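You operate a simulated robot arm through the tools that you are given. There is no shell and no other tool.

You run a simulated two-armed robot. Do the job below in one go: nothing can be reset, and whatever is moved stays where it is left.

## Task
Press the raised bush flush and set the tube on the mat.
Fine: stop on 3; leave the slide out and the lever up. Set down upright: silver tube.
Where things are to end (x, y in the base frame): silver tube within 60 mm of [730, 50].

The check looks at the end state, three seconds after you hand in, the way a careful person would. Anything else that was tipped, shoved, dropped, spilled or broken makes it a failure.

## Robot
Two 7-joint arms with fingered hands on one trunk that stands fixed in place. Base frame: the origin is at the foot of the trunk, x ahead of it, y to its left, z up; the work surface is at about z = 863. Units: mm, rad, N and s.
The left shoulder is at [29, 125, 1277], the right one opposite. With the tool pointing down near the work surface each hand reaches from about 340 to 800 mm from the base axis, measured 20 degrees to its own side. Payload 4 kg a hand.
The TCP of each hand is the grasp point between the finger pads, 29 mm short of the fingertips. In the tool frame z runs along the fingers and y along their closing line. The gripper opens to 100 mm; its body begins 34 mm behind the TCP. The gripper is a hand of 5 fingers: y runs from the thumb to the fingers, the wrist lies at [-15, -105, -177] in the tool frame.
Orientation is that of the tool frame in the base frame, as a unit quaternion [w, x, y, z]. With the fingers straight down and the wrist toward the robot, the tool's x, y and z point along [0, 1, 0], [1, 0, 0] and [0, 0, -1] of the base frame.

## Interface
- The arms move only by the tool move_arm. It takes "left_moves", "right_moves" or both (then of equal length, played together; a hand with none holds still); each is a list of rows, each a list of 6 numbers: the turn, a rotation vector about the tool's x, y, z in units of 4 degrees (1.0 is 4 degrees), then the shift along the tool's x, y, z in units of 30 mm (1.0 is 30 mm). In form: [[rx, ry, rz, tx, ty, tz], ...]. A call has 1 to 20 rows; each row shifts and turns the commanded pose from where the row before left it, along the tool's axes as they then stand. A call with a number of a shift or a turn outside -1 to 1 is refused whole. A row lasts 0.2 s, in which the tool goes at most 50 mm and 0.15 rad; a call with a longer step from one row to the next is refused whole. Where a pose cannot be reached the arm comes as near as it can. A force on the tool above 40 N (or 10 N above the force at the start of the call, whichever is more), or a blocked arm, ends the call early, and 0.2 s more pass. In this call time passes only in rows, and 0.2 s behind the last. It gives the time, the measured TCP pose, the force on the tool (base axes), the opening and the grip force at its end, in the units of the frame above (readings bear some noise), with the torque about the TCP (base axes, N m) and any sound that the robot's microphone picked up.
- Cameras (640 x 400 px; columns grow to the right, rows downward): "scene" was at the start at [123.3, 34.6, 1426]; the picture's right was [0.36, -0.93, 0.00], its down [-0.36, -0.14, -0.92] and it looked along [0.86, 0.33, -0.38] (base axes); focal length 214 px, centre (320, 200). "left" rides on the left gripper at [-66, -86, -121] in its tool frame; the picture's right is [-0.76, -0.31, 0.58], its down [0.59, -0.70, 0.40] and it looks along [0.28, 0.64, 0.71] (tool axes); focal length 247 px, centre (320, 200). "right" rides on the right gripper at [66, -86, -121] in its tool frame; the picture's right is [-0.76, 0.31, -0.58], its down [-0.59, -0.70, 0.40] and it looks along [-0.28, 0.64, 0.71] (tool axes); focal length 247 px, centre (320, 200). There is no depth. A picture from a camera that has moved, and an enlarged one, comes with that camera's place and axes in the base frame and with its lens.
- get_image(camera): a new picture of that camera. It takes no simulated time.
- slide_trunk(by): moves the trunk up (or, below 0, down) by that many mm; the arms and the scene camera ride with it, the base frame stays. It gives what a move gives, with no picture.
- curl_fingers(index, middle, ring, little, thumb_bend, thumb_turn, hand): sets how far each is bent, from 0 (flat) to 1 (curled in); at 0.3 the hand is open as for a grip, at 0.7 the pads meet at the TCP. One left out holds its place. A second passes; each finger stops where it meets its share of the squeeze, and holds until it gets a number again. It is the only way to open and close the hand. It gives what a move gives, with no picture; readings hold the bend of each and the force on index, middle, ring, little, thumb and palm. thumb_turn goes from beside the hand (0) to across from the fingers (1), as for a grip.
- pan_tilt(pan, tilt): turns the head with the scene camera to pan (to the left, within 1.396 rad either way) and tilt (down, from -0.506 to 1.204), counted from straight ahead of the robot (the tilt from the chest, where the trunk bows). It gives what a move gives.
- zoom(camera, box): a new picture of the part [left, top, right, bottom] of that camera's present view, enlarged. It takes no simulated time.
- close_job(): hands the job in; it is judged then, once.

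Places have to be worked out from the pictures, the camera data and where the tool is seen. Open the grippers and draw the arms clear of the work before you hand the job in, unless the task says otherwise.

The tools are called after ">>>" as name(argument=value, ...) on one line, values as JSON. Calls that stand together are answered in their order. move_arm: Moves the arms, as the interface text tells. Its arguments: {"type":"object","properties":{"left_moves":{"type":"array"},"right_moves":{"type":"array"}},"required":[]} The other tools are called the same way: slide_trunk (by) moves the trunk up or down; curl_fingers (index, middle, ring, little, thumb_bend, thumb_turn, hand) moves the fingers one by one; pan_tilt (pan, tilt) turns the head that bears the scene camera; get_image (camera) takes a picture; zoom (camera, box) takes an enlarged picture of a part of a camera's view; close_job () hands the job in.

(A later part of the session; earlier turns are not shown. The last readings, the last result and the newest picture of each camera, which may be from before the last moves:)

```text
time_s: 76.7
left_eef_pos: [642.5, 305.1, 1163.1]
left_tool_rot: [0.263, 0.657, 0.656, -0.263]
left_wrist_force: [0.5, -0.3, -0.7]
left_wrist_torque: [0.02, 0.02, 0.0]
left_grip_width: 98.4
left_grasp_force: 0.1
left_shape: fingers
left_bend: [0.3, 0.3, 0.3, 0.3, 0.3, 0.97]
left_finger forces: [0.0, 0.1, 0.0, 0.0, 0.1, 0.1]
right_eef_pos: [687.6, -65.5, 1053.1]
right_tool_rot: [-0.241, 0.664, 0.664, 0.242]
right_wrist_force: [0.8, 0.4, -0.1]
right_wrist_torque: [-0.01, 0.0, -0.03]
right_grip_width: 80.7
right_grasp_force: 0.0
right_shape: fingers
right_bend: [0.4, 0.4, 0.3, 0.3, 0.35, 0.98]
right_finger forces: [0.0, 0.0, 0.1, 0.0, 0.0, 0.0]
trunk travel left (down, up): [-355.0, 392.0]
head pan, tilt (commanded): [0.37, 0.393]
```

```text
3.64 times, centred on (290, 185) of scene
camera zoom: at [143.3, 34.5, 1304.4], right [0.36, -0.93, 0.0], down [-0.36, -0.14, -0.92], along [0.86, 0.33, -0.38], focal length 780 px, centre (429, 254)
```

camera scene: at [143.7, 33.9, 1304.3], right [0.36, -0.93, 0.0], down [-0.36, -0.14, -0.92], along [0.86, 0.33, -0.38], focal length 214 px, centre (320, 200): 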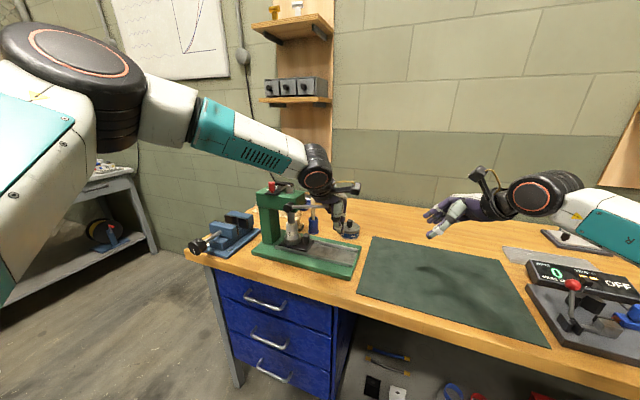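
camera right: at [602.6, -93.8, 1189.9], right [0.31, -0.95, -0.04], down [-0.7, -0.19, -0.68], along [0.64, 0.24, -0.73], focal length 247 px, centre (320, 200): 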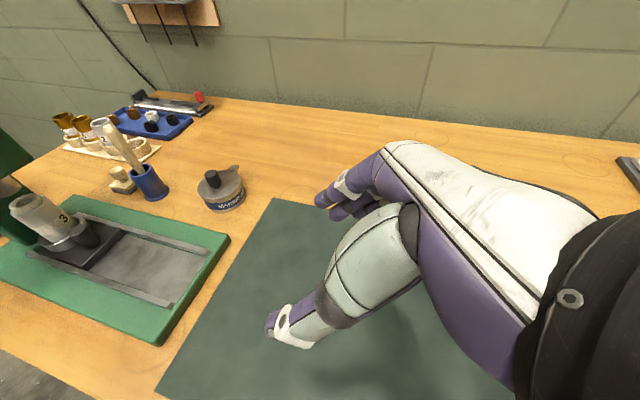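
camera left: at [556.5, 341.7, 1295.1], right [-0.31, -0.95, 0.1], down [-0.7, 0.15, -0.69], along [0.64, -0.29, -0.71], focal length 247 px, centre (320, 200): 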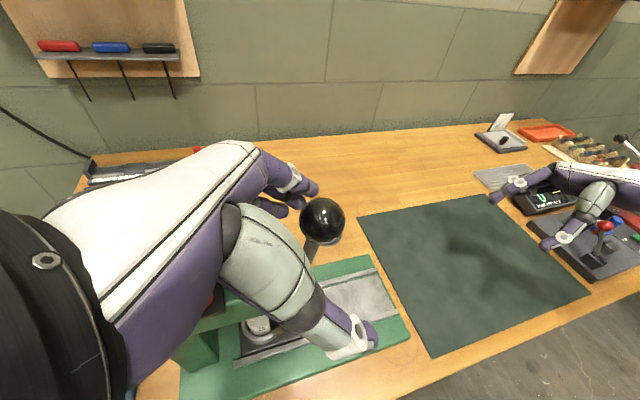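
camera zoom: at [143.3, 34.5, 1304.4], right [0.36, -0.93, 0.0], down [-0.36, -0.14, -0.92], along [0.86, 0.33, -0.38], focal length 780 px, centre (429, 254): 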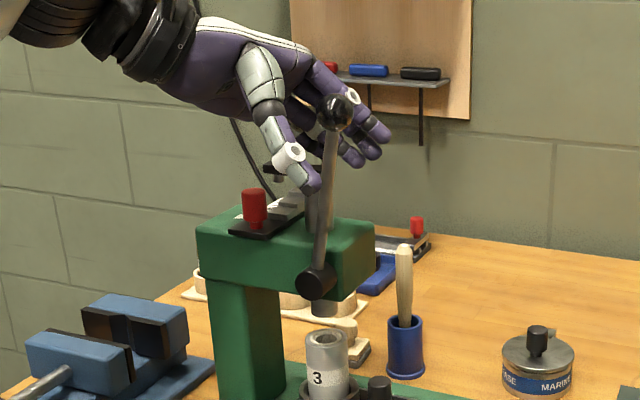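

The ball is free and the lever stays up. I retreat up and back, then toward the robot, and restore the left hand's vertical orientation.

>>> move_arm(left_moves=[[0, 0, 0, 0, 0, -0.6], [0, 0, 0, 0, 0, -0.8], [0, 0, 0, 0, 0, -0.9], [0, 0, 0, 0, 0, -0.9], [0, 0, 0, 0, -0.9, 0], [0, 0, 0, 0, -0.9, 0], [0, 0, 0, 0, -0.9, 0], [0, 0, 0, 0, -0.9, 0], [0, 0, 0, 0, -0.9, 0], [0, 0, 0, 0, -0.9, 0], [0, 0, 0, 0, -0.9, 0]])

>>> move_arm(left_moves=[[0, 1, 0, 0, 0, 0], [0, 1, 0, 0, 0, 0], [0, 1, 0, 0, 0, 0], [0, 1, 0, 0, 0, 0], [0, 1, 0, 0, 0, 0], [0, 1, 0, 0, 0, 0], [0, 1, 0, 0, 0, 0], [0, 1, 0, 0, 0, 0], [0, 1, 0, 0, 0, 0], [0, 1, 0, 0, 0, 0], [0, 0.9, 0, 0, 0, 0]])

>>> get_image(camera="scene")

>>> zoom(camera="scene", box=[240, 150, 340, 270])

>>> get_image(camera="left")

```text
time_s: 79.1
left_eef_pos: [452.1, 371.9, 1231.4]
left_tool_rot: [0.263, 0.656, 0.657, -0.262]
left_wrist_force: [0.0, -0.5, -0.5]
left_wrist_torque: [0.02, 0.0, 0.0]
left_grip_width: 98.7
left_grasp_force: 0.0
left_shape: fingers
left_bend: [0.3, 0.3, 0.3, 0.3, 0.3, 0.98]
left_finger forces: [0.0, 0.0, 0.1, 0.0, 0.0, 0.1]
right_eef_pos: [689.6, -65.1, 1053.8]
right_tool_rot: [-0.242, 0.665, 0.664, 0.242]
right_wrist_force: [0.8, 0.5, 0.8]
right_wrist_torque: [-0.01, 0.01, -0.02]
right_grip_width: 80.6
right_grasp_force: 0.2
right_shape: fingers
right_bend: [0.4, 0.4, 0.3, 0.3, 0.35, 0.98]
right_finger forces: [0.1, 0.0, 0.0, 0.0, 0.0, 0.0]
trunk travel left (down, up): [-355.0, 392.0]
head pan, tilt (commanded): [0.37, 0.393]
```

```text
time_s: 81.5
left_eef_pos: [453.1, 371.0, 1231.7]
left_tool_rot: [-0.001, 0.707, 0.707, 0.0]
left_wrist_force: [0.3, 0.3, 0.0]
left_wrist_torque: [0.0, -0.04, 0.01]
left_grip_width: 98.4
left_grasp_force: 0.0
left_shape: fingers
left_bend: [0.3, 0.3, 0.3, 0.3, 0.3, 0.98]
left_finger forces: [0.0, 0.0, 0.0, 0.0, 0.0, 0.0]
right_eef_pos: [689.0, -64.1, 1054.2]
right_tool_rot: [-0.243, 0.664, 0.665, 0.241]
right_wrist_force: [-0.8, -0.1, -0.4]
right_wrist_torque: [0.0, -0.03, -0.04]
right_grip_width: 80.5
right_grasp_force: 0.1
right_shape: fingers
right_bend: [0.4, 0.4, 0.3, 0.3, 0.35, 0.98]
right_finger forces: [0.1, 0.1, 0.1, 0.1, 0.1, 0.1]
trunk travel left (down, up): [-355.0, 392.0]
head pan, tilt (commanded): [0.37, 0.393]
```

```text
taken
camera scene: at [143.2, 34.2, 1304.4], right [0.36, -0.93, 0.0], down [-0.36, -0.14, -0.92], along [0.86, 0.33, -0.38], focal length 214 px, centre (320, 200)
```

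scene: 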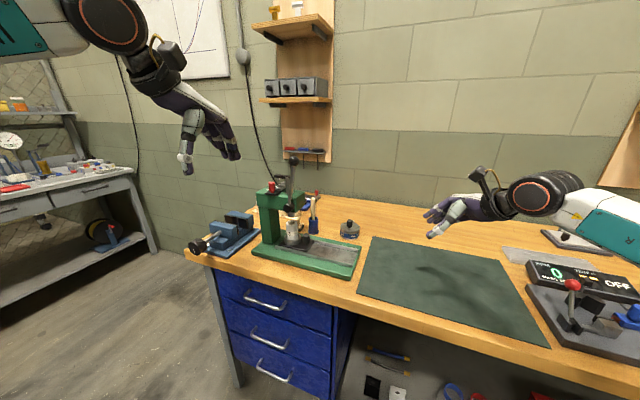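

```text
3.33 times, centred on (290, 210) of scene
camera zoom: at [143.2, 34.2, 1304.4], right [0.36, -0.93, 0.0], down [-0.36, -0.14, -0.92], along [0.86, 0.33, -0.38], focal length 715 px, centre (420, 167)
```

zoom: 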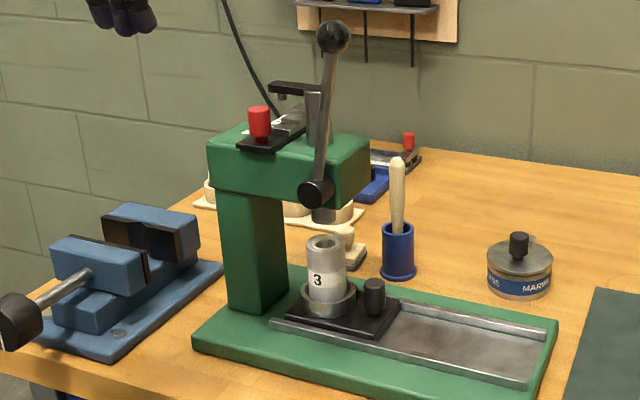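

```text
taken
camera left: at [367.1, 306.3, 1352.2], right [-0.31, -0.76, -0.58], down [-0.7, 0.59, -0.4], along [0.64, 0.28, -0.71], focal length 247 px, centre (320, 200)
```

left: 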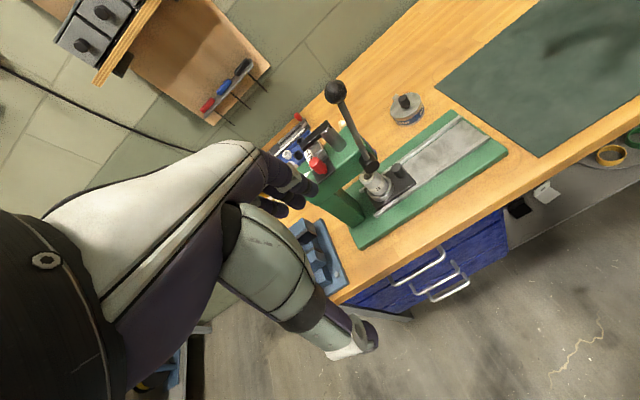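

Lever up, stop on 3, bush looks flush. Now I return the right hand to the slide knob (now at y≈296) to pull the slide out.

>>> move_arm(right_moves=[[0, 0, 0, 0.709, 0, 0.904], [0, 0, 0, 0.709, 0, 0.904], [0, 0, 0, 0.709, 0, 0.904], [0, 0, 0, 0.709, 0, 0.904], [0, 0, 0, 0.709, 0, 0.904], [0, 0, 0, 0.709, 0, 0.904], [0, 0, 0, 0.709, 0, 0.904], [0, 0, 0, 0.709, 0, 0.904], [0, 0, 0, 0.709, 0, 0.904]])

>>> get_image(camera="right")

>>> zoom(camera="left", box=[310, 70, 470, 220])

>>> zoom(camera="scene", box=[240, 160, 360, 270])

```text
time_s: 83.5
left_eef_pos: [452.7, 372.0, 1231.0]
left_tool_rot: [0.001, 0.707, 0.707, 0.0]
left_wrist_force: [-0.5, 0.4, -0.3]
left_wrist_torque: [-0.02, 0.0, -0.06]
left_grip_width: 98.5
left_grasp_force: 0.1
left_shape: fingers
left_bend: [0.3, 0.3, 0.3, 0.3, 0.3, 0.98]
left_finger forces: [0.1, 0.1, 0.0, 0.0, 0.1, 0.0]
right_eef_pos: [690.5, 239.6, 989.4]
right_tool_rot: [-0.243, 0.664, 0.664, 0.243]
right_wrist_force: [0.8, 0.3, -0.2]
right_wrist_torque: [-0.03, 0.01, -0.02]
right_grip_width: 80.4
right_grasp_force: 0.2
right_shape: fingers
right_bend: [0.4, 0.4, 0.3, 0.3, 0.35, 0.98]
right_finger forces: [0.1, 0.0, 0.0, 0.0, 0.1, 0.0]
trunk travel left (down, up): [-355.0, 392.0]
head pan, tilt (commanded): [0.37, 0.393]
```

```text
taken
camera right: at [603.4, 212.5, 1125.1], right [0.31, -0.95, -0.04], down [-0.7, -0.19, -0.68], along [0.64, 0.24, -0.73], focal length 247 px, centre (320, 200)
```

right: 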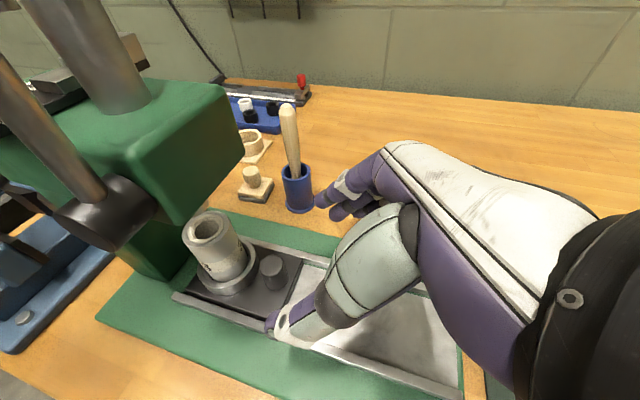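

```text
2.67 times, centred on (390, 145) of left
camera zoom: at [367.1, 307.8, 1351.9], right [-0.31, -0.76, -0.58], down [-0.7, 0.59, -0.4], along [0.64, 0.28, -0.71], focal length 659 px, centre (133, 347)
```

zoom: 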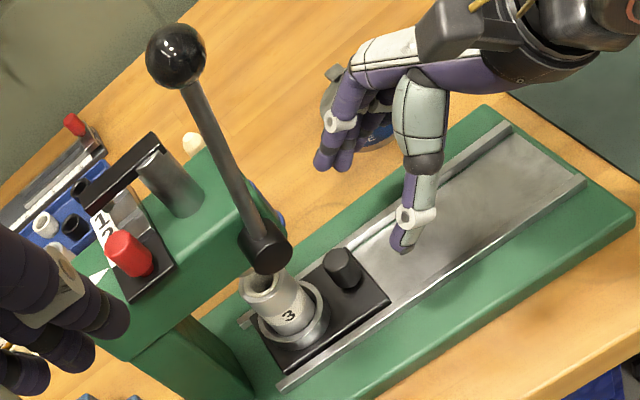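

```text
3.64 times, centred on (300, 215) of scene
camera zoom: at [143.1, 35.6, 1304.3], right [0.36, -0.93, 0.0], down [-0.36, -0.14, -0.92], along [0.86, 0.33, -0.38], focal length 780 px, centre (393, 146)
```

zoom: 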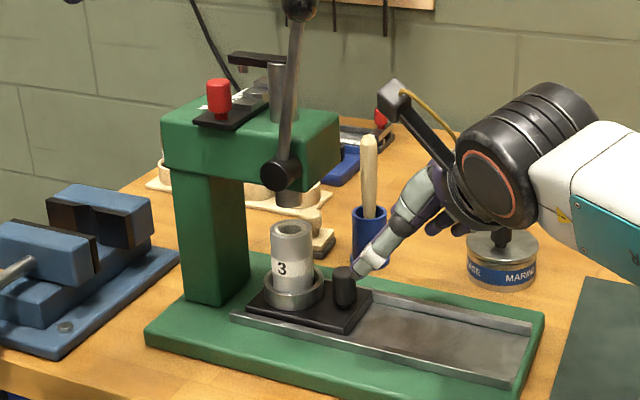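

Approach line points right at the knob. I advance 70 mm along the axis and grip with thumb, index and middle.

>>> move_arm(right_moves=[[0, 0, 0, 0, 0, 0.4], [0, 0, 0, 0, 0, 0.4], [0, 0, 0, 0, 0, 0.4], [0, 0, 0, 0, 0, 0.4], [0, 0, 0, 0, 0, 0.35], [0, 0, 0, 0, 0, 0.35]])

>>> curl_fingers(hand="right", index=0.68, middle=0.68, thumb_bend=0.68)

>>> get_image(camera="right")

>>> zoom(camera="left", box=[310, 70, 470, 220])

```text
time_s: 84.9
left_eef_pos: [453.1, 372.1, 1230.4]
left_tool_rot: [0.001, 0.707, 0.708, 0.0]
left_wrist_force: [0.1, 0.2, 0.8]
left_wrist_torque: [0.0, 0.01, -0.02]
left_grip_width: 98.7
left_grasp_force: 0.1
left_shape: fingers
left_bend: [0.3, 0.3, 0.3, 0.3, 0.3, 0.98]
left_finger forces: [0.1, 0.0, 0.0, 0.0, 0.1, 0.0]
right_eef_pos: [689.9, 284.2, 938.3]
right_tool_rot: [-0.243, 0.665, 0.664, 0.241]
right_wrist_force: [-0.2, -0.4, -0.3]
right_wrist_torque: [0.01, -0.01, -0.04]
right_grip_width: 80.6
right_grasp_force: 0.1
right_shape: fingers
right_bend: [0.4, 0.4, 0.3, 0.3, 0.35, 0.98]
right_finger forces: [0.0, 0.0, 0.0, 0.0, 0.0, 0.0]
trunk travel left (down, up): [-355.0, 392.0]
head pan, tilt (commanded): [0.37, 0.393]
```

```text
time_s: 85.9
left_eef_pos: [453.7, 371.1, 1231.5]
left_tool_rot: [-0.001, 0.707, 0.707, -0.001]
left_wrist_force: [-0.1, -0.2, 0.1]
left_wrist_torque: [-0.01, 0.02, 0.02]
left_grip_width: 98.6
left_grasp_force: 0.1
left_shape: fingers
left_bend: [0.3, 0.3, 0.3, 0.3, 0.3, 0.98]
left_finger forces: [0.0, 0.0, 0.0, 0.1, 0.0, 0.0]
right_eef_pos: [690.9, 282.5, 937.9]
right_tool_rot: [-0.242, 0.665, 0.664, 0.241]
right_wrist_force: [4.9, 0.6, 1.3]
right_wrist_torque: [0.0, -0.07, 0.0]
right_grip_width: 13.8
right_grasp_force: 4.6
right_shape: fingers
right_bend: [0.65, 0.64, 0.3, 0.3, 0.66, 0.97]
right_finger forces: [3.5, 3.8, 0.0, 0.0, 1.9, 0.0]
trunk travel left (down, up): [-355.0, 392.0]
head pan, tilt (commanded): [0.37, 0.393]
```

```text
taken
camera right: at [603.4, 256.3, 1074.2], right [0.31, -0.95, -0.04], down [-0.7, -0.19, -0.68], along [0.64, 0.24, -0.73], focal length 247 px, centre (320, 200)
```

right: 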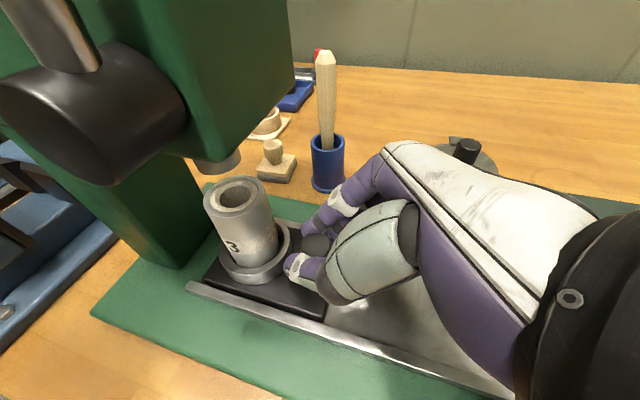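

```text
2.67 times, centred on (390, 145) of left
camera zoom: at [367.7, 306.9, 1351.9], right [-0.31, -0.76, -0.58], down [-0.7, 0.59, -0.4], along [0.64, 0.28, -0.71], focal length 659 px, centre (133, 347)
```

zoom: 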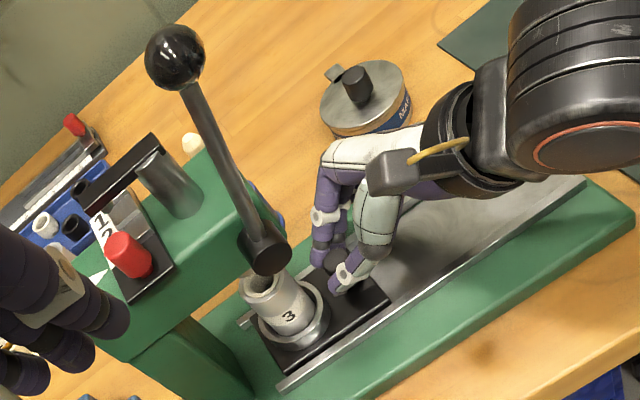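

Grip on the knob is firm. I pull the slide out 30 mm as a first check that it follows.

>>> move_arm(right_moves=[[0, 0, 0, -0.128, 0, -0.107], [0, 0, 0, -0.192, 0, -0.161], [0, 0, 0, -0.192, 0, -0.161], [0, 0, 0, -0.192, 0, -0.161]])

>>> get_image(camera="right")

```text
time_s: 86.9
left_eef_pos: [454.4, 372.0, 1232.6]
left_tool_rot: [0.0, 0.707, 0.707, 0.001]
left_wrist_force: [0.5, 0.0, 0.0]
left_wrist_torque: [-0.02, -0.02, 0.0]
left_grip_width: 98.2
left_grasp_force: 0.1
left_shape: fingers
left_bend: [0.3, 0.3, 0.3, 0.3, 0.3, 0.98]
left_finger forces: [0.0, 0.0, 0.1, 0.0, 0.0, 0.1]
right_eef_pos: [690.5, 255.1, 938.3]
right_tool_rot: [-0.242, 0.664, 0.665, 0.242]
right_wrist_force: [5.0, -0.5, 1.0]
right_wrist_torque: [0.03, -0.12, -0.02]
right_grip_width: 13.7
right_grasp_force: 4.6
right_shape: fingers
right_bend: [0.65, 0.64, 0.3, 0.3, 0.66, 0.97]
right_finger forces: [3.4, 3.7, 0.0, 0.0, 1.8, 0.0]
trunk travel left (down, up): [-355.0, 392.0]
head pan, tilt (commanded): [0.37, 0.393]
```

```text
taken
camera right: at [602.8, 228.4, 1074.2], right [0.31, -0.95, -0.04], down [-0.7, -0.19, -0.68], along [0.64, 0.24, -0.73], focal length 247 px, centre (320, 200)
```

right: 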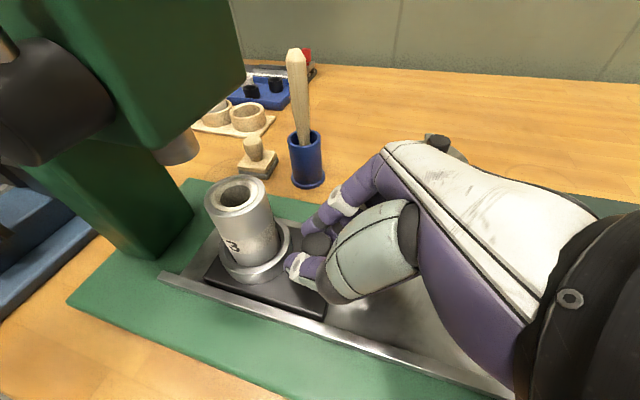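

The slide follows. I pull another 85 mm toward its original out position.

>>> move_arm(right_moves=[[0, 0, 0, -0.217, 0, -0.182], [0, 0, 0, -0.217, 0, -0.182], [0, 0, 0, -0.217, 0, -0.182], [0, 0, 0, -0.217, 0, -0.182], [0, 0, 0, -0.217, 0, -0.182], [0, 0, 0, -0.217, 0, -0.182], [0, 0, 0, -0.217, 0, -0.182], [0, 0, 0, -0.217, 0, -0.182], [0, 0, 0, -0.217, 0, -0.182], [0, 0, 0, -0.217, 0, -0.182]])

>>> get_image(camera="right")

>>> zoom(camera="left", box=[330, 70, 530, 220])

```text
time_s: 89.1
left_eef_pos: [454.6, 371.0, 1231.1]
left_tool_rot: [0.0, 0.707, 0.707, 0.0]
left_wrist_force: [0.9, -0.6, 0.1]
left_wrist_torque: [0.01, 0.02, 0.0]
left_grip_width: 98.6
left_grasp_force: 0.0
left_shape: fingers
left_bend: [0.3, 0.3, 0.3, 0.3, 0.3, 0.98]
left_finger forces: [0.0, 0.0, 0.0, 0.0, 0.1, 0.0]
right_eef_pos: [688.7, 168.1, 936.5]
right_tool_rot: [-0.241, 0.666, 0.663, 0.241]
right_wrist_force: [6.7, -2.5, 0.4]
right_wrist_torque: [-0.09, -0.11, -0.08]
right_grip_width: 13.2
right_grasp_force: 3.8
right_shape: fingers
right_bend: [0.64, 0.64, 0.3, 0.3, 0.67, 0.98]
right_finger forces: [3.2, 4.5, 0.0, 0.0, 1.3, 0.0]
trunk travel left (down, up): [-355.0, 392.0]
head pan, tilt (commanded): [0.37, 0.393]
```

```text
taken
camera right: at [602.3, 141.8, 1074.4], right [0.31, -0.95, -0.04], down [-0.7, -0.19, -0.68], along [0.64, 0.24, -0.73], focal length 247 px, centre (320, 200)
```

right: 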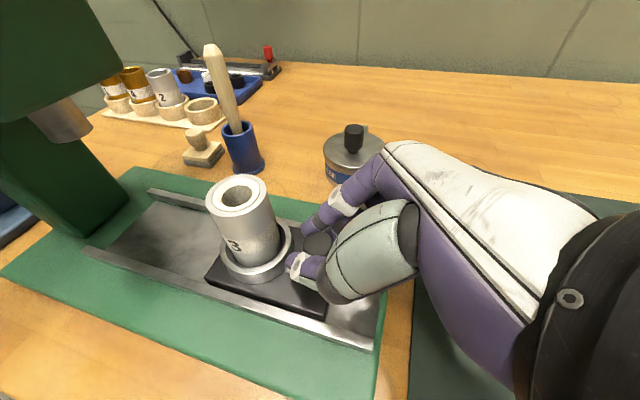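

```text
2.67 times, centred on (430, 145) of left
camera zoom: at [368.0, 306.0, 1352.1], right [-0.31, -0.76, -0.58], down [-0.7, 0.59, -0.4], along [0.64, 0.28, -0.71], focal length 659 px, centre (27, 347)
```

zoom: 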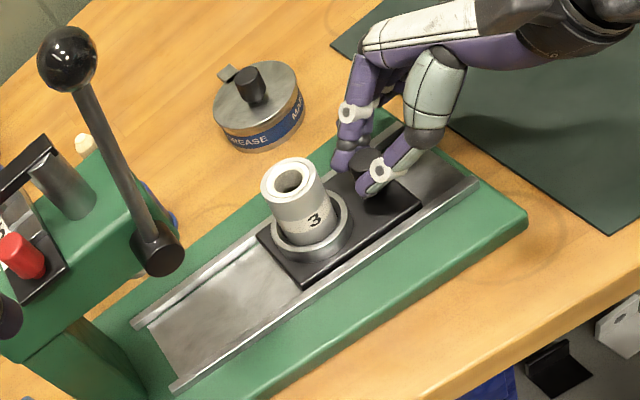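

The bush is visibly flush. I pull the last few millimetres to the out stop.

>>> move_arm(right_moves=[[0, 0, 0, -0.128, 0, -0.107], [0, 0, 0, -0.064, 0, -0.054]])

>>> get_image(camera="right")

>>> zoom(camera="left", box=[330, 70, 530, 220])

```text
time_s: 89.7
left_eef_pos: [454.4, 372.2, 1231.4]
left_tool_rot: [-0.001, 0.707, 0.707, 0.0]
left_wrist_force: [1.2, -0.4, -0.3]
left_wrist_torque: [-0.01, 0.03, -0.02]
left_grip_width: 98.4
left_grasp_force: 0.0
left_shape: fingers
left_bend: [0.3, 0.3, 0.3, 0.3, 0.3, 0.98]
left_finger forces: [0.0, 0.1, 0.0, 0.0, 0.1, 0.1]
right_eef_pos: [688.0, 164.1, 938.7]
right_tool_rot: [-0.243, 0.664, 0.664, 0.242]
right_wrist_force: [8.0, 1.5, -1.5]
right_wrist_torque: [-0.01, -0.13, -0.04]
right_grip_width: 13.5
right_grasp_force: 5.7
right_shape: fingers
right_bend: [0.64, 0.64, 0.3, 0.3, 0.67, 0.97]
right_finger forces: [4.4, 4.6, 0.1, 0.1, 1.4, 0.1]
trunk travel left (down, up): [-355.0, 392.0]
head pan, tilt (commanded): [0.37, 0.393]
```

```text
taken
camera right: at [602.1, 136.5, 1074.7], right [0.31, -0.95, -0.05], down [-0.7, -0.19, -0.68], along [0.64, 0.24, -0.73], focal length 247 px, centre (320, 200)
```

right: 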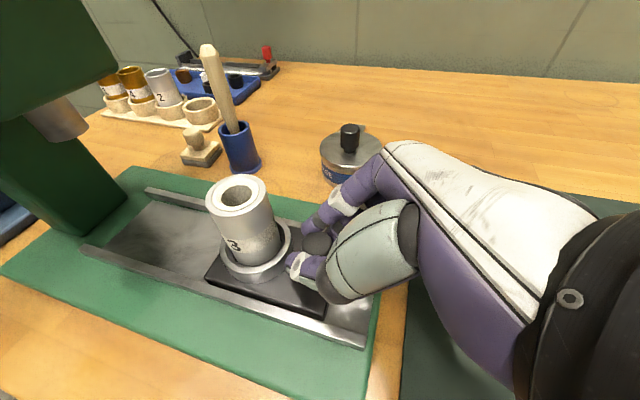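

```text
2.67 times, centred on (430, 145) of left
camera zoom: at [368.0, 307.1, 1351.7], right [-0.31, -0.76, -0.58], down [-0.7, 0.59, -0.4], along [0.64, 0.28, -0.71], focal length 659 px, centre (27, 347)
```

zoom: 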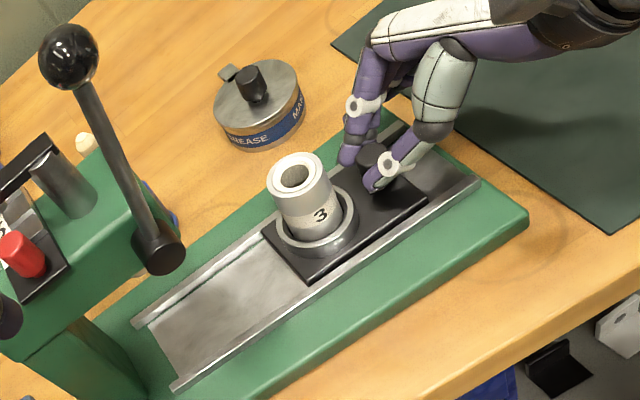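

Still moving freely. I pull 6 mm more to find the out stop.

>>> move_arm(right_moves=[[0, 0, 0, -0.077, 0, -0.064], [0, 0, 0, -0.077, 0, -0.064], [0, 0, 0, 0, 0, 0]])

>>> get_image(camera="right")

>>> zoom(camera="left", box=[330, 70, 530, 220])

```text
time_s: 90.5
left_eef_pos: [452.9, 372.9, 1232.4]
left_tool_rot: [0.001, 0.706, 0.708, -0.001]
left_wrist_force: [0.1, -0.5, 0.4]
left_wrist_torque: [-0.01, -0.01, 0.04]
left_grip_width: 98.2
left_grasp_force: 0.1
left_shape: fingers
left_bend: [0.3, 0.3, 0.3, 0.3, 0.3, 0.98]
left_finger forces: [0.0, 0.1, 0.1, 0.0, 0.0, 0.1]
right_eef_pos: [689.1, 159.2, 937.7]
right_tool_rot: [-0.243, 0.664, 0.665, 0.241]
right_wrist_force: [4.6, 6.4, 1.2]
right_wrist_torque: [0.11, -0.13, 0.02]
right_grip_width: 15.5
right_grasp_force: 5.0
right_shape: fingers
right_bend: [0.63, 0.64, 0.3, 0.3, 0.67, 0.97]
right_finger forces: [5.0, 2.7, 0.0, 0.0, 2.7, 0.1]
trunk travel left (down, up): [-355.0, 392.0]
head pan, tilt (commanded): [0.37, 0.393]
```

```text
taken
camera right: at [601.6, 131.9, 1074.4], right [0.31, -0.95, -0.04], down [-0.7, -0.2, -0.68], along [0.64, 0.24, -0.73], focal length 247 px, centre (320, 200)
```

right: 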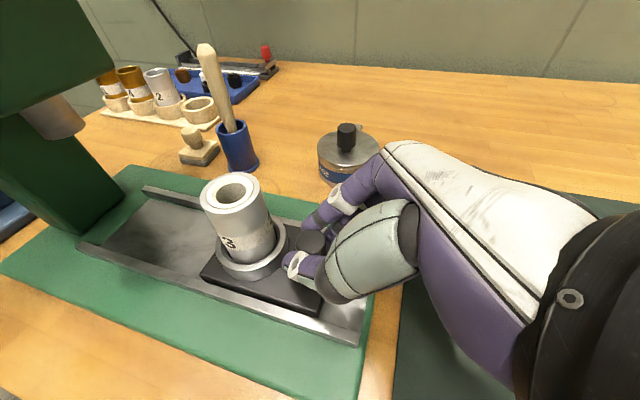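

```text
2.67 times, centred on (430, 145) of left
camera zoom: at [367.7, 308.7, 1351.7], right [-0.3, -0.76, -0.58], down [-0.71, 0.59, -0.4], along [0.64, 0.28, -0.71], focal length 659 px, centre (27, 347)
```

zoom: 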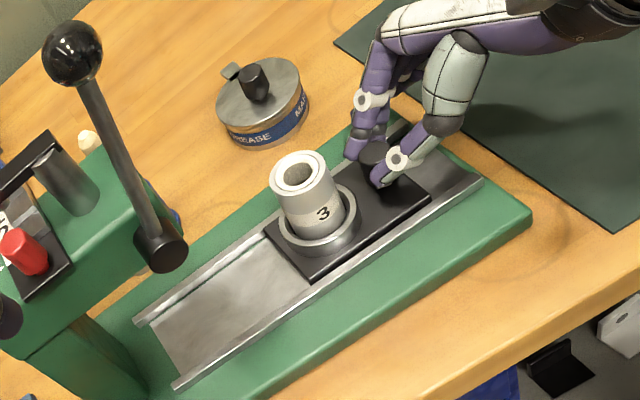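

The slide is on its out stop (y-force +6 N and the fingers slipped slightly). I release the knob and back off along the axis.

>>> curl_fingers(hand="right", index=0.35, middle=0.35, thumb_bend=0.35)

>>> move_arm(right_moves=[[0, 0, 0, 0, 0, -0.5], [0, 0, 0, 0, 0, -0.7], [0, 0, 0, 0, 0, -0.9], [0, 0, 0, 0, 0, -0.9], [0, 0, 0, 0, 0, -0.6]])

>>> get_image(camera="right")

>>> zoom(camera="left", box=[330, 70, 530, 220])

>>> zoom(camera="scene", box=[260, 190, 380, 290])

```text
time_s: 91.5
left_eef_pos: [452.7, 371.5, 1231.8]
left_tool_rot: [0.0, 0.707, 0.707, 0.0]
left_wrist_force: [0.6, 0.3, 0.9]
left_wrist_torque: [0.03, 0.03, 0.03]
left_grip_width: 98.6
left_grasp_force: 0.1
left_shape: fingers
left_bend: [0.3, 0.3, 0.3, 0.3, 0.3, 0.98]
left_finger forces: [0.0, 0.0, 0.1, 0.0, 0.1, 0.1]
right_eef_pos: [688.2, 155.6, 937.8]
right_tool_rot: [-0.242, 0.665, 0.664, 0.242]
right_wrist_force: [0.3, -0.4, 0.3]
right_wrist_torque: [-0.02, -0.02, 0.03]
right_grip_width: 86.6
right_grasp_force: 0.0
right_shape: fingers
right_bend: [0.35, 0.35, 0.3, 0.3, 0.35, 0.98]
right_finger forces: [0.0, 0.0, 0.0, 0.0, 0.0, 0.0]
trunk travel left (down, up): [-355.0, 392.0]
head pan, tilt (commanded): [0.37, 0.393]
```

```text
time_s: 92.7
left_eef_pos: [454.1, 370.9, 1230.7]
left_tool_rot: [0.0, 0.707, 0.708, 0.0]
left_wrist_force: [0.6, -0.6, 0.3]
left_wrist_torque: [0.04, 0.02, 0.0]
left_grip_width: 98.6
left_grasp_force: 0.0
left_shape: fingers
left_bend: [0.3, 0.3, 0.3, 0.3, 0.3, 0.98]
left_finger forces: [0.0, 0.0, 0.0, 0.0, 0.1, 0.1]
right_eef_pos: [689.4, 86.4, 1021.4]
right_tool_rot: [-0.243, 0.665, 0.664, 0.241]
right_wrist_force: [-0.1, 0.4, 0.4]
right_wrist_torque: [0.02, -0.04, 0.03]
right_grip_width: 86.7
right_grasp_force: 0.1
right_shape: fingers
right_bend: [0.35, 0.35, 0.3, 0.3, 0.35, 0.98]
right_finger forces: [0.0, 0.0, 0.1, 0.0, 0.1, 0.0]
trunk travel left (down, up): [-355.0, 392.0]
head pan, tilt (commanded): [0.37, 0.393]
```

```text
taken
camera right: at [601.5, 60.1, 1157.7], right [0.31, -0.95, -0.05], down [-0.7, -0.19, -0.68], along [0.64, 0.24, -0.73], focal length 247 px, centre (320, 200)
```

right: 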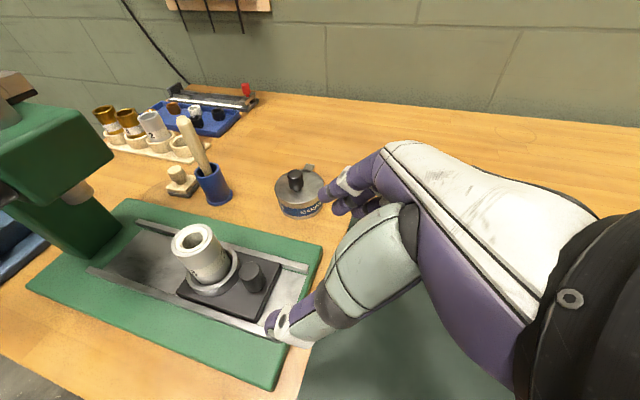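

```text
2.67 times, centred on (430, 145) of left
camera zoom: at [368.4, 306.1, 1352.0], right [-0.31, -0.76, -0.58], down [-0.7, 0.59, -0.4], along [0.64, 0.28, -0.71], focal length 659 px, centre (27, 347)
```

zoom: 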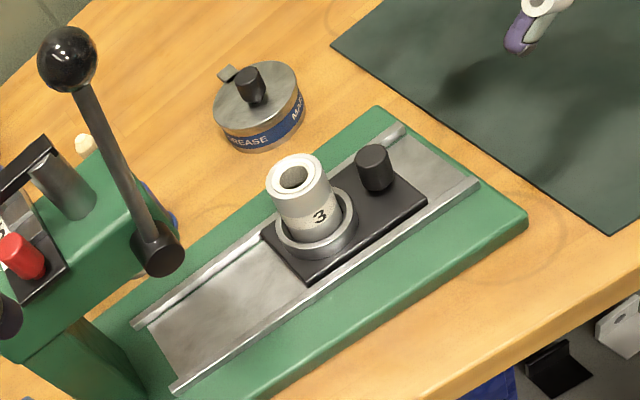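

```text
4.00 times, centred on (320, 240) of scene
camera zoom: at [144.4, 34.1, 1304.3], right [0.36, -0.93, 0.0], down [-0.36, -0.14, -0.92], along [0.86, 0.33, -0.38], focal length 858 px, centre (320, 40)
```

zoom: 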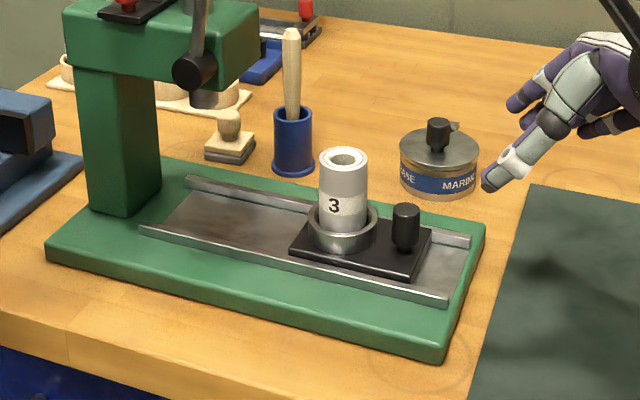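

Slide is out and the bush is flush; the tube top is at about (689, 222, 965). I bring the right hand to 20° roll and move it over the tube.

>>> move_arm(right_moves=[[0, -1, 0, 0, 0, 0], [0, -1, 0, 0, 0, 0], [0, -1, 0, 0, 0, 0], [0, -1, 0, 0, 0, 0], [0, -1, 0, 0, 0, 0], [0, 0, 0, 0.83, -0.009, 0.227], [0, 0, 0, 0.83, -0.009, 0.227], [0, 0, 0, 0.83, -0.009, 0.227], [0, 0, 0, 0.83, -0.009, 0.227], [0, 0, 0, 0.83, -0.009, 0.227]])

>>> get_image(camera="right")

>>> zoom(camera="left", box=[330, 50, 530, 200])

>>> zoom(camera="scene", box=[260, 170, 400, 280])

```text
time_s: 94.9
left_eef_pos: [452.8, 371.7, 1230.5]
left_tool_rot: [0.001, 0.707, 0.707, -0.001]
left_wrist_force: [-0.1, 0.6, 0.0]
left_wrist_torque: [-0.02, -0.03, -0.03]
left_grip_width: 98.5
left_grasp_force: 0.1
left_shape: fingers
left_bend: [0.3, 0.3, 0.3, 0.3, 0.3, 0.98]
left_finger forces: [0.0, 0.0, 0.0, 0.0, 0.1, 0.1]
right_eef_pos: [686.0, 215.4, 1031.7]
right_tool_rot: [-0.123, 0.696, 0.697, 0.123]
right_wrist_force: [0.4, -0.5, -0.4]
right_wrist_torque: [0.01, 0.05, 0.03]
right_grip_width: 86.7
right_grasp_force: 0.1
right_shape: fingers
right_bend: [0.35, 0.35, 0.3, 0.3, 0.35, 0.98]
right_finger forces: [0.0, 0.1, 0.0, 0.0, 0.0, 0.0]
trunk travel left (down, up): [-355.0, 392.0]
head pan, tilt (commanded): [0.37, 0.393]
```

```text
taken
camera right: at [599.3, 236.4, 1170.0], right [0.31, -0.91, 0.28], down [-0.7, -0.42, -0.58], along [0.64, -0.02, -0.77], focal length 247 px, centre (320, 200)
```

right: 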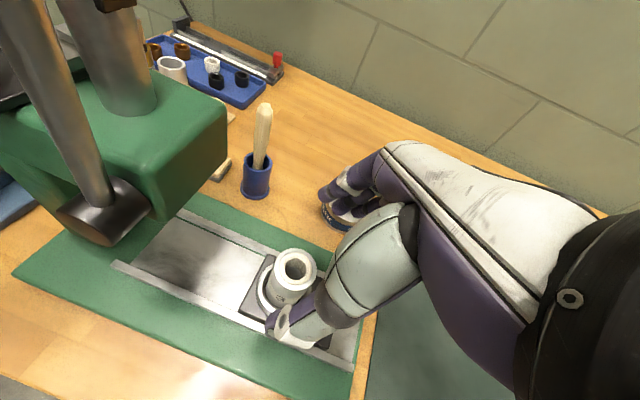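

```text
2.67 times, centred on (430, 125) of left
camera zoom: at [366.8, 307.8, 1352.0], right [-0.31, -0.76, -0.58], down [-0.7, 0.59, -0.4], along [0.64, 0.28, -0.71], focal length 659 px, centre (27, 400)
```

zoom: 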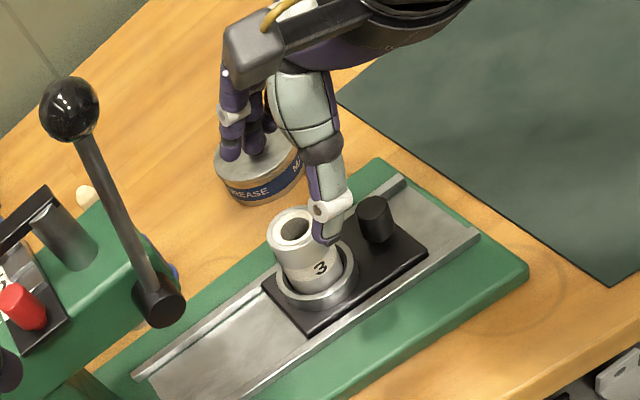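

```text
3.64 times, centred on (330, 225) of scene
camera zoom: at [143.0, 35.5, 1304.4], right [0.36, -0.93, 0.0], down [-0.36, -0.14, -0.92], along [0.86, 0.33, -0.38], focal length 780 px, centre (284, 109)
```

zoom: 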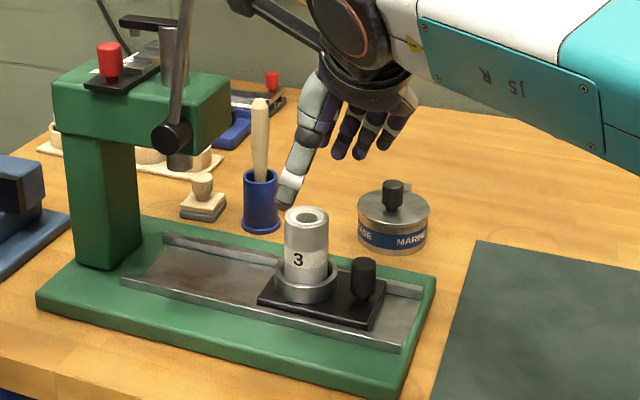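

The tube is centred between thumb and fingers. I descend vertically to TCP z≈955, fingertips just above the cup rim.

>>> move_arm(right_moves=[[0, 0, 0, -0.1035, 0.0104, 0.3025], [0, 0, 0, -0.1035, 0.0104, 0.3025], [0, 0, 0, -0.1035, 0.0104, 0.3025], [0, 0, 0, -0.1035, 0.0104, 0.3025], [0, 0, 0, -0.1035, 0.0104, 0.3025], [0, 0, 0, -0.1035, 0.0104, 0.3025], [0, 0, 0, -0.1035, 0.0104, 0.3025], [0, 0, 0, -0.1035, 0.0104, 0.3025]])

>>> get_image(camera="right")

>>> zoom(camera="left", box=[370, 70, 490, 180])

>>> zoom(camera="scene", box=[280, 190, 380, 280])

```text
time_s: 96.7
left_eef_pos: [453.2, 371.9, 1231.4]
left_tool_rot: [0.0, 0.707, 0.707, 0.0]
left_wrist_force: [-0.6, 0.2, -0.7]
left_wrist_torque: [0.03, 0.0, -0.01]
left_grip_width: 98.7
left_grasp_force: 0.1
left_shape: fingers
left_bend: [0.3, 0.3, 0.3, 0.3, 0.3, 0.98]
left_finger forces: [0.0, 0.0, 0.0, 0.0, 0.1, 0.0]
right_eef_pos: [688.5, 216.6, 955.0]
right_tool_rot: [-0.123, 0.697, 0.696, 0.123]
right_wrist_force: [-0.2, 0.0, 0.3]
right_wrist_torque: [0.01, 0.01, 0.03]
right_grip_width: 86.3
right_grasp_force: 0.1
right_shape: fingers
right_bend: [0.35, 0.35, 0.3, 0.3, 0.35, 0.98]
right_finger forces: [0.0, 0.1, 0.0, 0.0, 0.0, 0.0]
trunk travel left (down, up): [-355.0, 392.0]
head pan, tilt (commanded): [0.37, 0.393]
```

```text
taken
camera right: at [602.2, 238.0, 1092.3], right [0.31, -0.91, 0.28], down [-0.7, -0.42, -0.58], along [0.64, -0.02, -0.77], focal length 247 px, centre (320, 200)
```

right: 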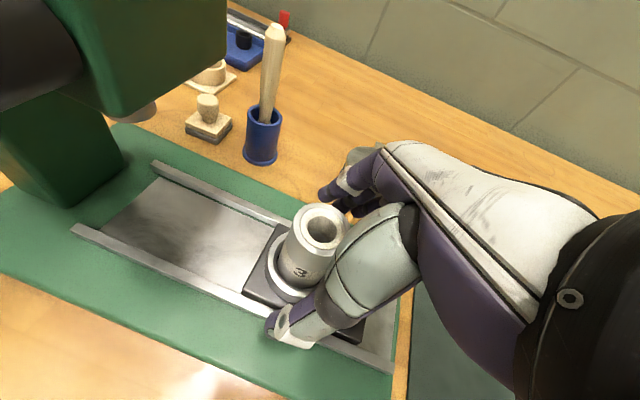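

```text
3.64 times, centred on (430, 125) of left
camera zoom: at [367.1, 306.9, 1352.1], right [-0.31, -0.76, -0.58], down [-0.7, 0.59, -0.4], along [0.64, 0.28, -0.71], focal length 898 px, centre (-80, 473)
```

zoom: 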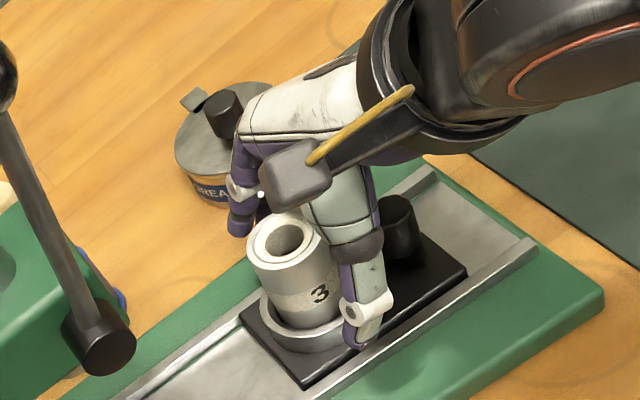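

```text
4.44 times, centred on (330, 235) of scene
camera zoom: at [143.3, 34.7, 1304.3], right [0.36, -0.93, 0.0], down [-0.36, -0.14, -0.92], along [0.86, 0.33, -0.38], focal length 953 px, centre (276, 44)
```

zoom: 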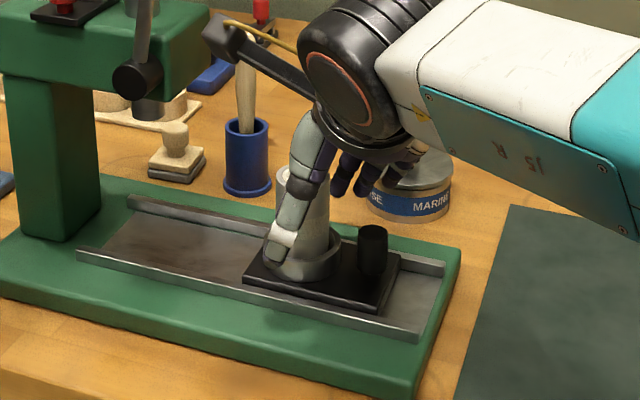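

The tube sits between thumb and fingers. I close thumb, index and middle on it.

>>> curl_fingers(hand="right", index=0.66, middle=0.66, thumb_bend=0.66)

>>> get_image(camera="right")

>>> zoom(camera="left", box=[370, 70, 490, 180])

>>> zoom(camera="scene", box=[280, 190, 380, 280])

```text
time_s: 97.7
left_eef_pos: [451.6, 371.2, 1232.4]
left_tool_rot: [0.001, 0.707, 0.707, 0.0]
left_wrist_force: [1.3, -0.6, -0.6]
left_wrist_torque: [0.0, -0.03, 0.01]
left_grip_width: 98.6
left_grasp_force: 0.0
left_shape: fingers
left_bend: [0.3, 0.3, 0.3, 0.3, 0.3, 0.98]
left_finger forces: [0.0, 0.0, 0.0, 0.0, 0.1, 0.1]
right_eef_pos: [689.5, 216.7, 957.4]
right_tool_rot: [-0.123, 0.696, 0.697, 0.122]
right_wrist_force: [3.4, -0.5, 3.5]
right_wrist_torque: [0.0, -0.13, -0.02]
right_grip_width: 30.9
right_grasp_force: 8.9
right_shape: fingers
right_bend: [0.6, 0.61, 0.3, 0.3, 0.6, 0.97]
right_finger forces: [7.0, 4.6, 0.0, 0.1, 7.0, 0.0]
trunk travel left (down, up): [-355.0, 392.0]
head pan, tilt (commanded): [0.37, 0.393]
```

```text
taken
camera right: at [602.6, 237.5, 1092.8], right [0.31, -0.91, 0.28], down [-0.7, -0.42, -0.58], along [0.64, -0.02, -0.77], focal length 247 px, centre (320, 200)
```

right: 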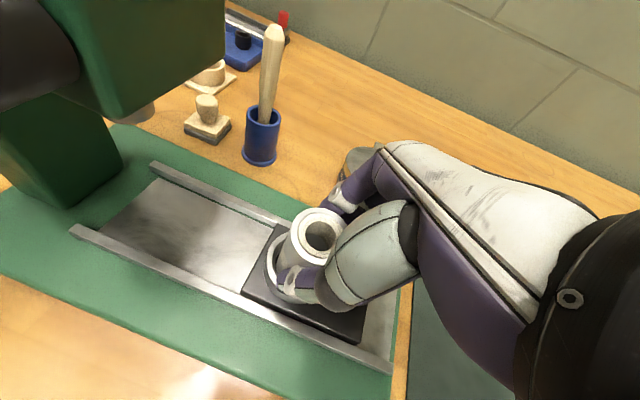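

```text
3.64 times, centred on (430, 125) of left
camera zoom: at [367.3, 306.7, 1352.1], right [-0.31, -0.76, -0.58], down [-0.7, 0.59, -0.4], along [0.64, 0.28, -0.71], focal length 898 px, centre (-80, 473)
```

zoom: 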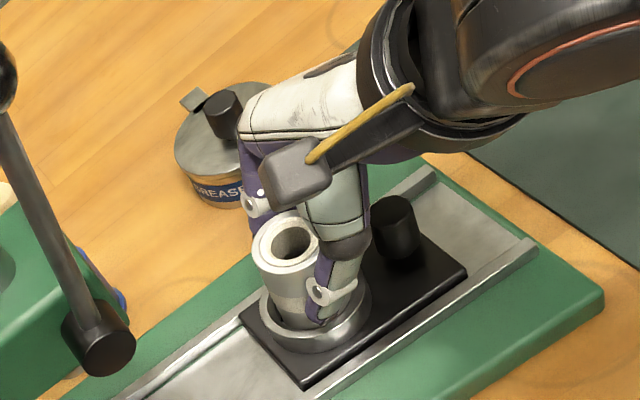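

```text
4.44 times, centred on (330, 235) of scene
camera zoom: at [143.5, 34.5, 1304.4], right [0.36, -0.93, 0.0], down [-0.36, -0.14, -0.92], along [0.86, 0.33, -0.38], focal length 953 px, centre (276, 44)
```

zoom: 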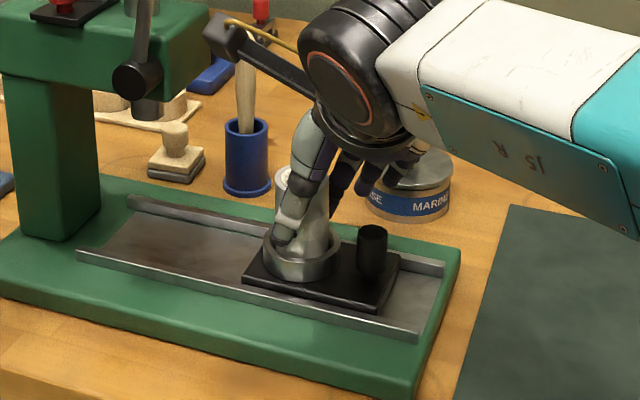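

Grip forces are balanced (7 N thumb, 11.6 N fingers). I squeeze a little more and lift straight up about 20 mm to check the hold.

>>> curl_fingers(hand="right", index=0.69, middle=0.69, thumb_bend=0.69)

>>> move_arm(right_moves=[[0, 0, 0, 0.05, 0, -0.14], [0, 0, 0, 0.09, 0, -0.25], [0, 0, 0, 0.09, 0, -0.25]])

>>> get_image(camera="right")

>>> zoom(camera="left", box=[370, 70, 490, 180])

>>> zoom(camera="scene", box=[280, 190, 380, 280])

```text
time_s: 98.7
left_eef_pos: [453.1, 371.0, 1230.6]
left_tool_rot: [0.0, 0.707, 0.707, 0.0]
left_wrist_force: [0.0, 0.2, 0.1]
left_wrist_torque: [0.0, 0.0, -0.03]
left_grip_width: 98.7
left_grasp_force: 0.1
left_shape: fingers
left_bend: [0.3, 0.3, 0.3, 0.3, 0.3, 0.98]
left_finger forces: [0.0, 0.0, 0.1, 0.0, 0.1, 0.0]
right_eef_pos: [689.6, 217.1, 954.2]
right_tool_rot: [-0.123, 0.697, 0.696, 0.123]
right_wrist_force: [6.5, -1.0, 4.0]
right_wrist_torque: [-0.03, -0.22, -0.05]
right_grip_width: 30.5
right_grasp_force: 13.0
right_shape: fingers
right_bend: [0.6, 0.62, 0.3, 0.3, 0.61, 0.97]
right_finger forces: [9.5, 6.8, 0.0, 0.0, 9.0, 0.1]
trunk travel left (down, up): [-355.0, 392.0]
head pan, tilt (commanded): [0.37, 0.393]
```

```text
time_s: 99.5
left_eef_pos: [453.2, 371.9, 1232.2]
left_tool_rot: [0.0, 0.707, 0.707, 0.0]
left_wrist_force: [-0.6, -0.1, 0.2]
left_wrist_torque: [0.0, 0.01, -0.02]
left_grip_width: 98.5
left_grasp_force: 0.0
left_shape: fingers
left_bend: [0.3, 0.3, 0.3, 0.3, 0.3, 0.98]
left_finger forces: [0.1, 0.1, 0.0, 0.0, 0.0, 0.1]
right_eef_pos: [689.6, 218.4, 975.9]
right_tool_rot: [-0.123, 0.696, 0.697, 0.122]
right_wrist_force: [-0.3, 0.3, -1.0]
right_wrist_torque: [0.01, 0.0, -0.03]
right_grip_width: 30.8
right_grasp_force: 11.2
right_shape: fingers
right_bend: [0.61, 0.64, 0.3, 0.3, 0.61, 0.96]
right_finger forces: [7.1, 4.5, 0.0, 0.0, 11.2, 0.0]
trunk travel left (down, up): [-355.0, 392.0]
head pan, tilt (commanded): [0.37, 0.393]
```

```text
taken
camera right: at [601.6, 239.3, 1113.3], right [0.31, -0.91, 0.28], down [-0.7, -0.42, -0.57], along [0.64, -0.02, -0.77], focal length 247 px, centre (320, 200)
```

right: 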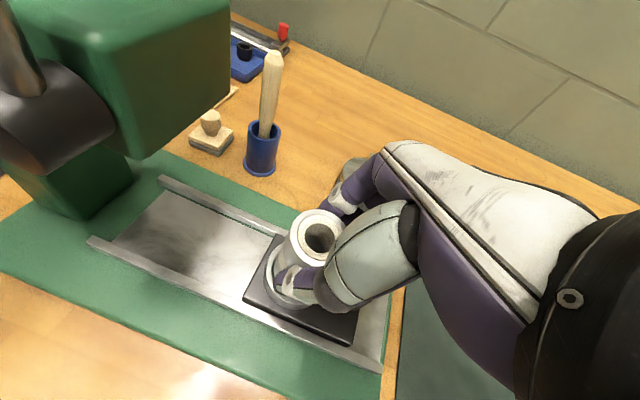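

```text
3.64 times, centred on (430, 125) of left
camera zoom: at [366.7, 307.0, 1352.2], right [-0.31, -0.76, -0.58], down [-0.7, 0.59, -0.4], along [0.64, 0.28, -0.71], focal length 898 px, centre (-80, 473)
```

zoom: 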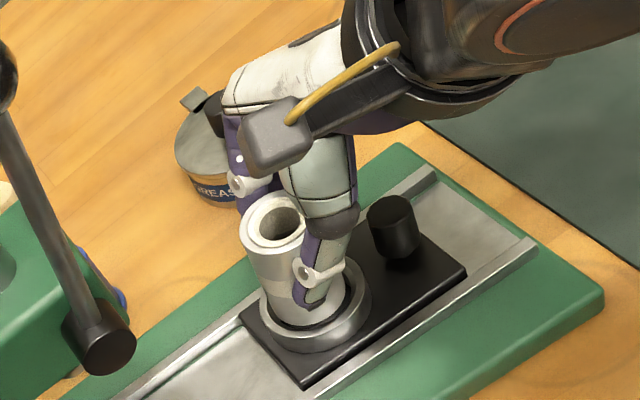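

```text
4.44 times, centred on (330, 235) of scene
camera zoom: at [143.0, 34.7, 1304.4], right [0.36, -0.93, 0.0], down [-0.36, -0.14, -0.92], along [0.86, 0.33, -0.38], focal length 953 px, centre (276, 44)
```

zoom: 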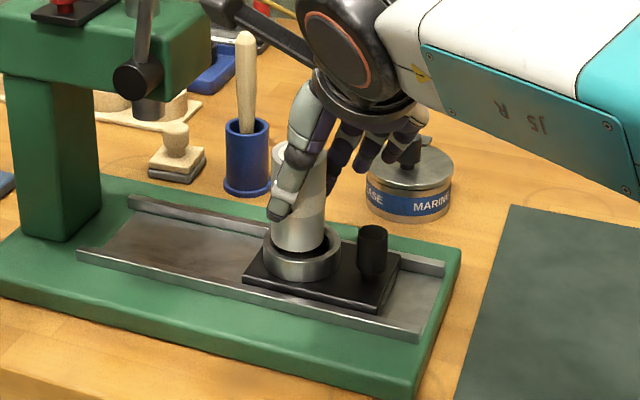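

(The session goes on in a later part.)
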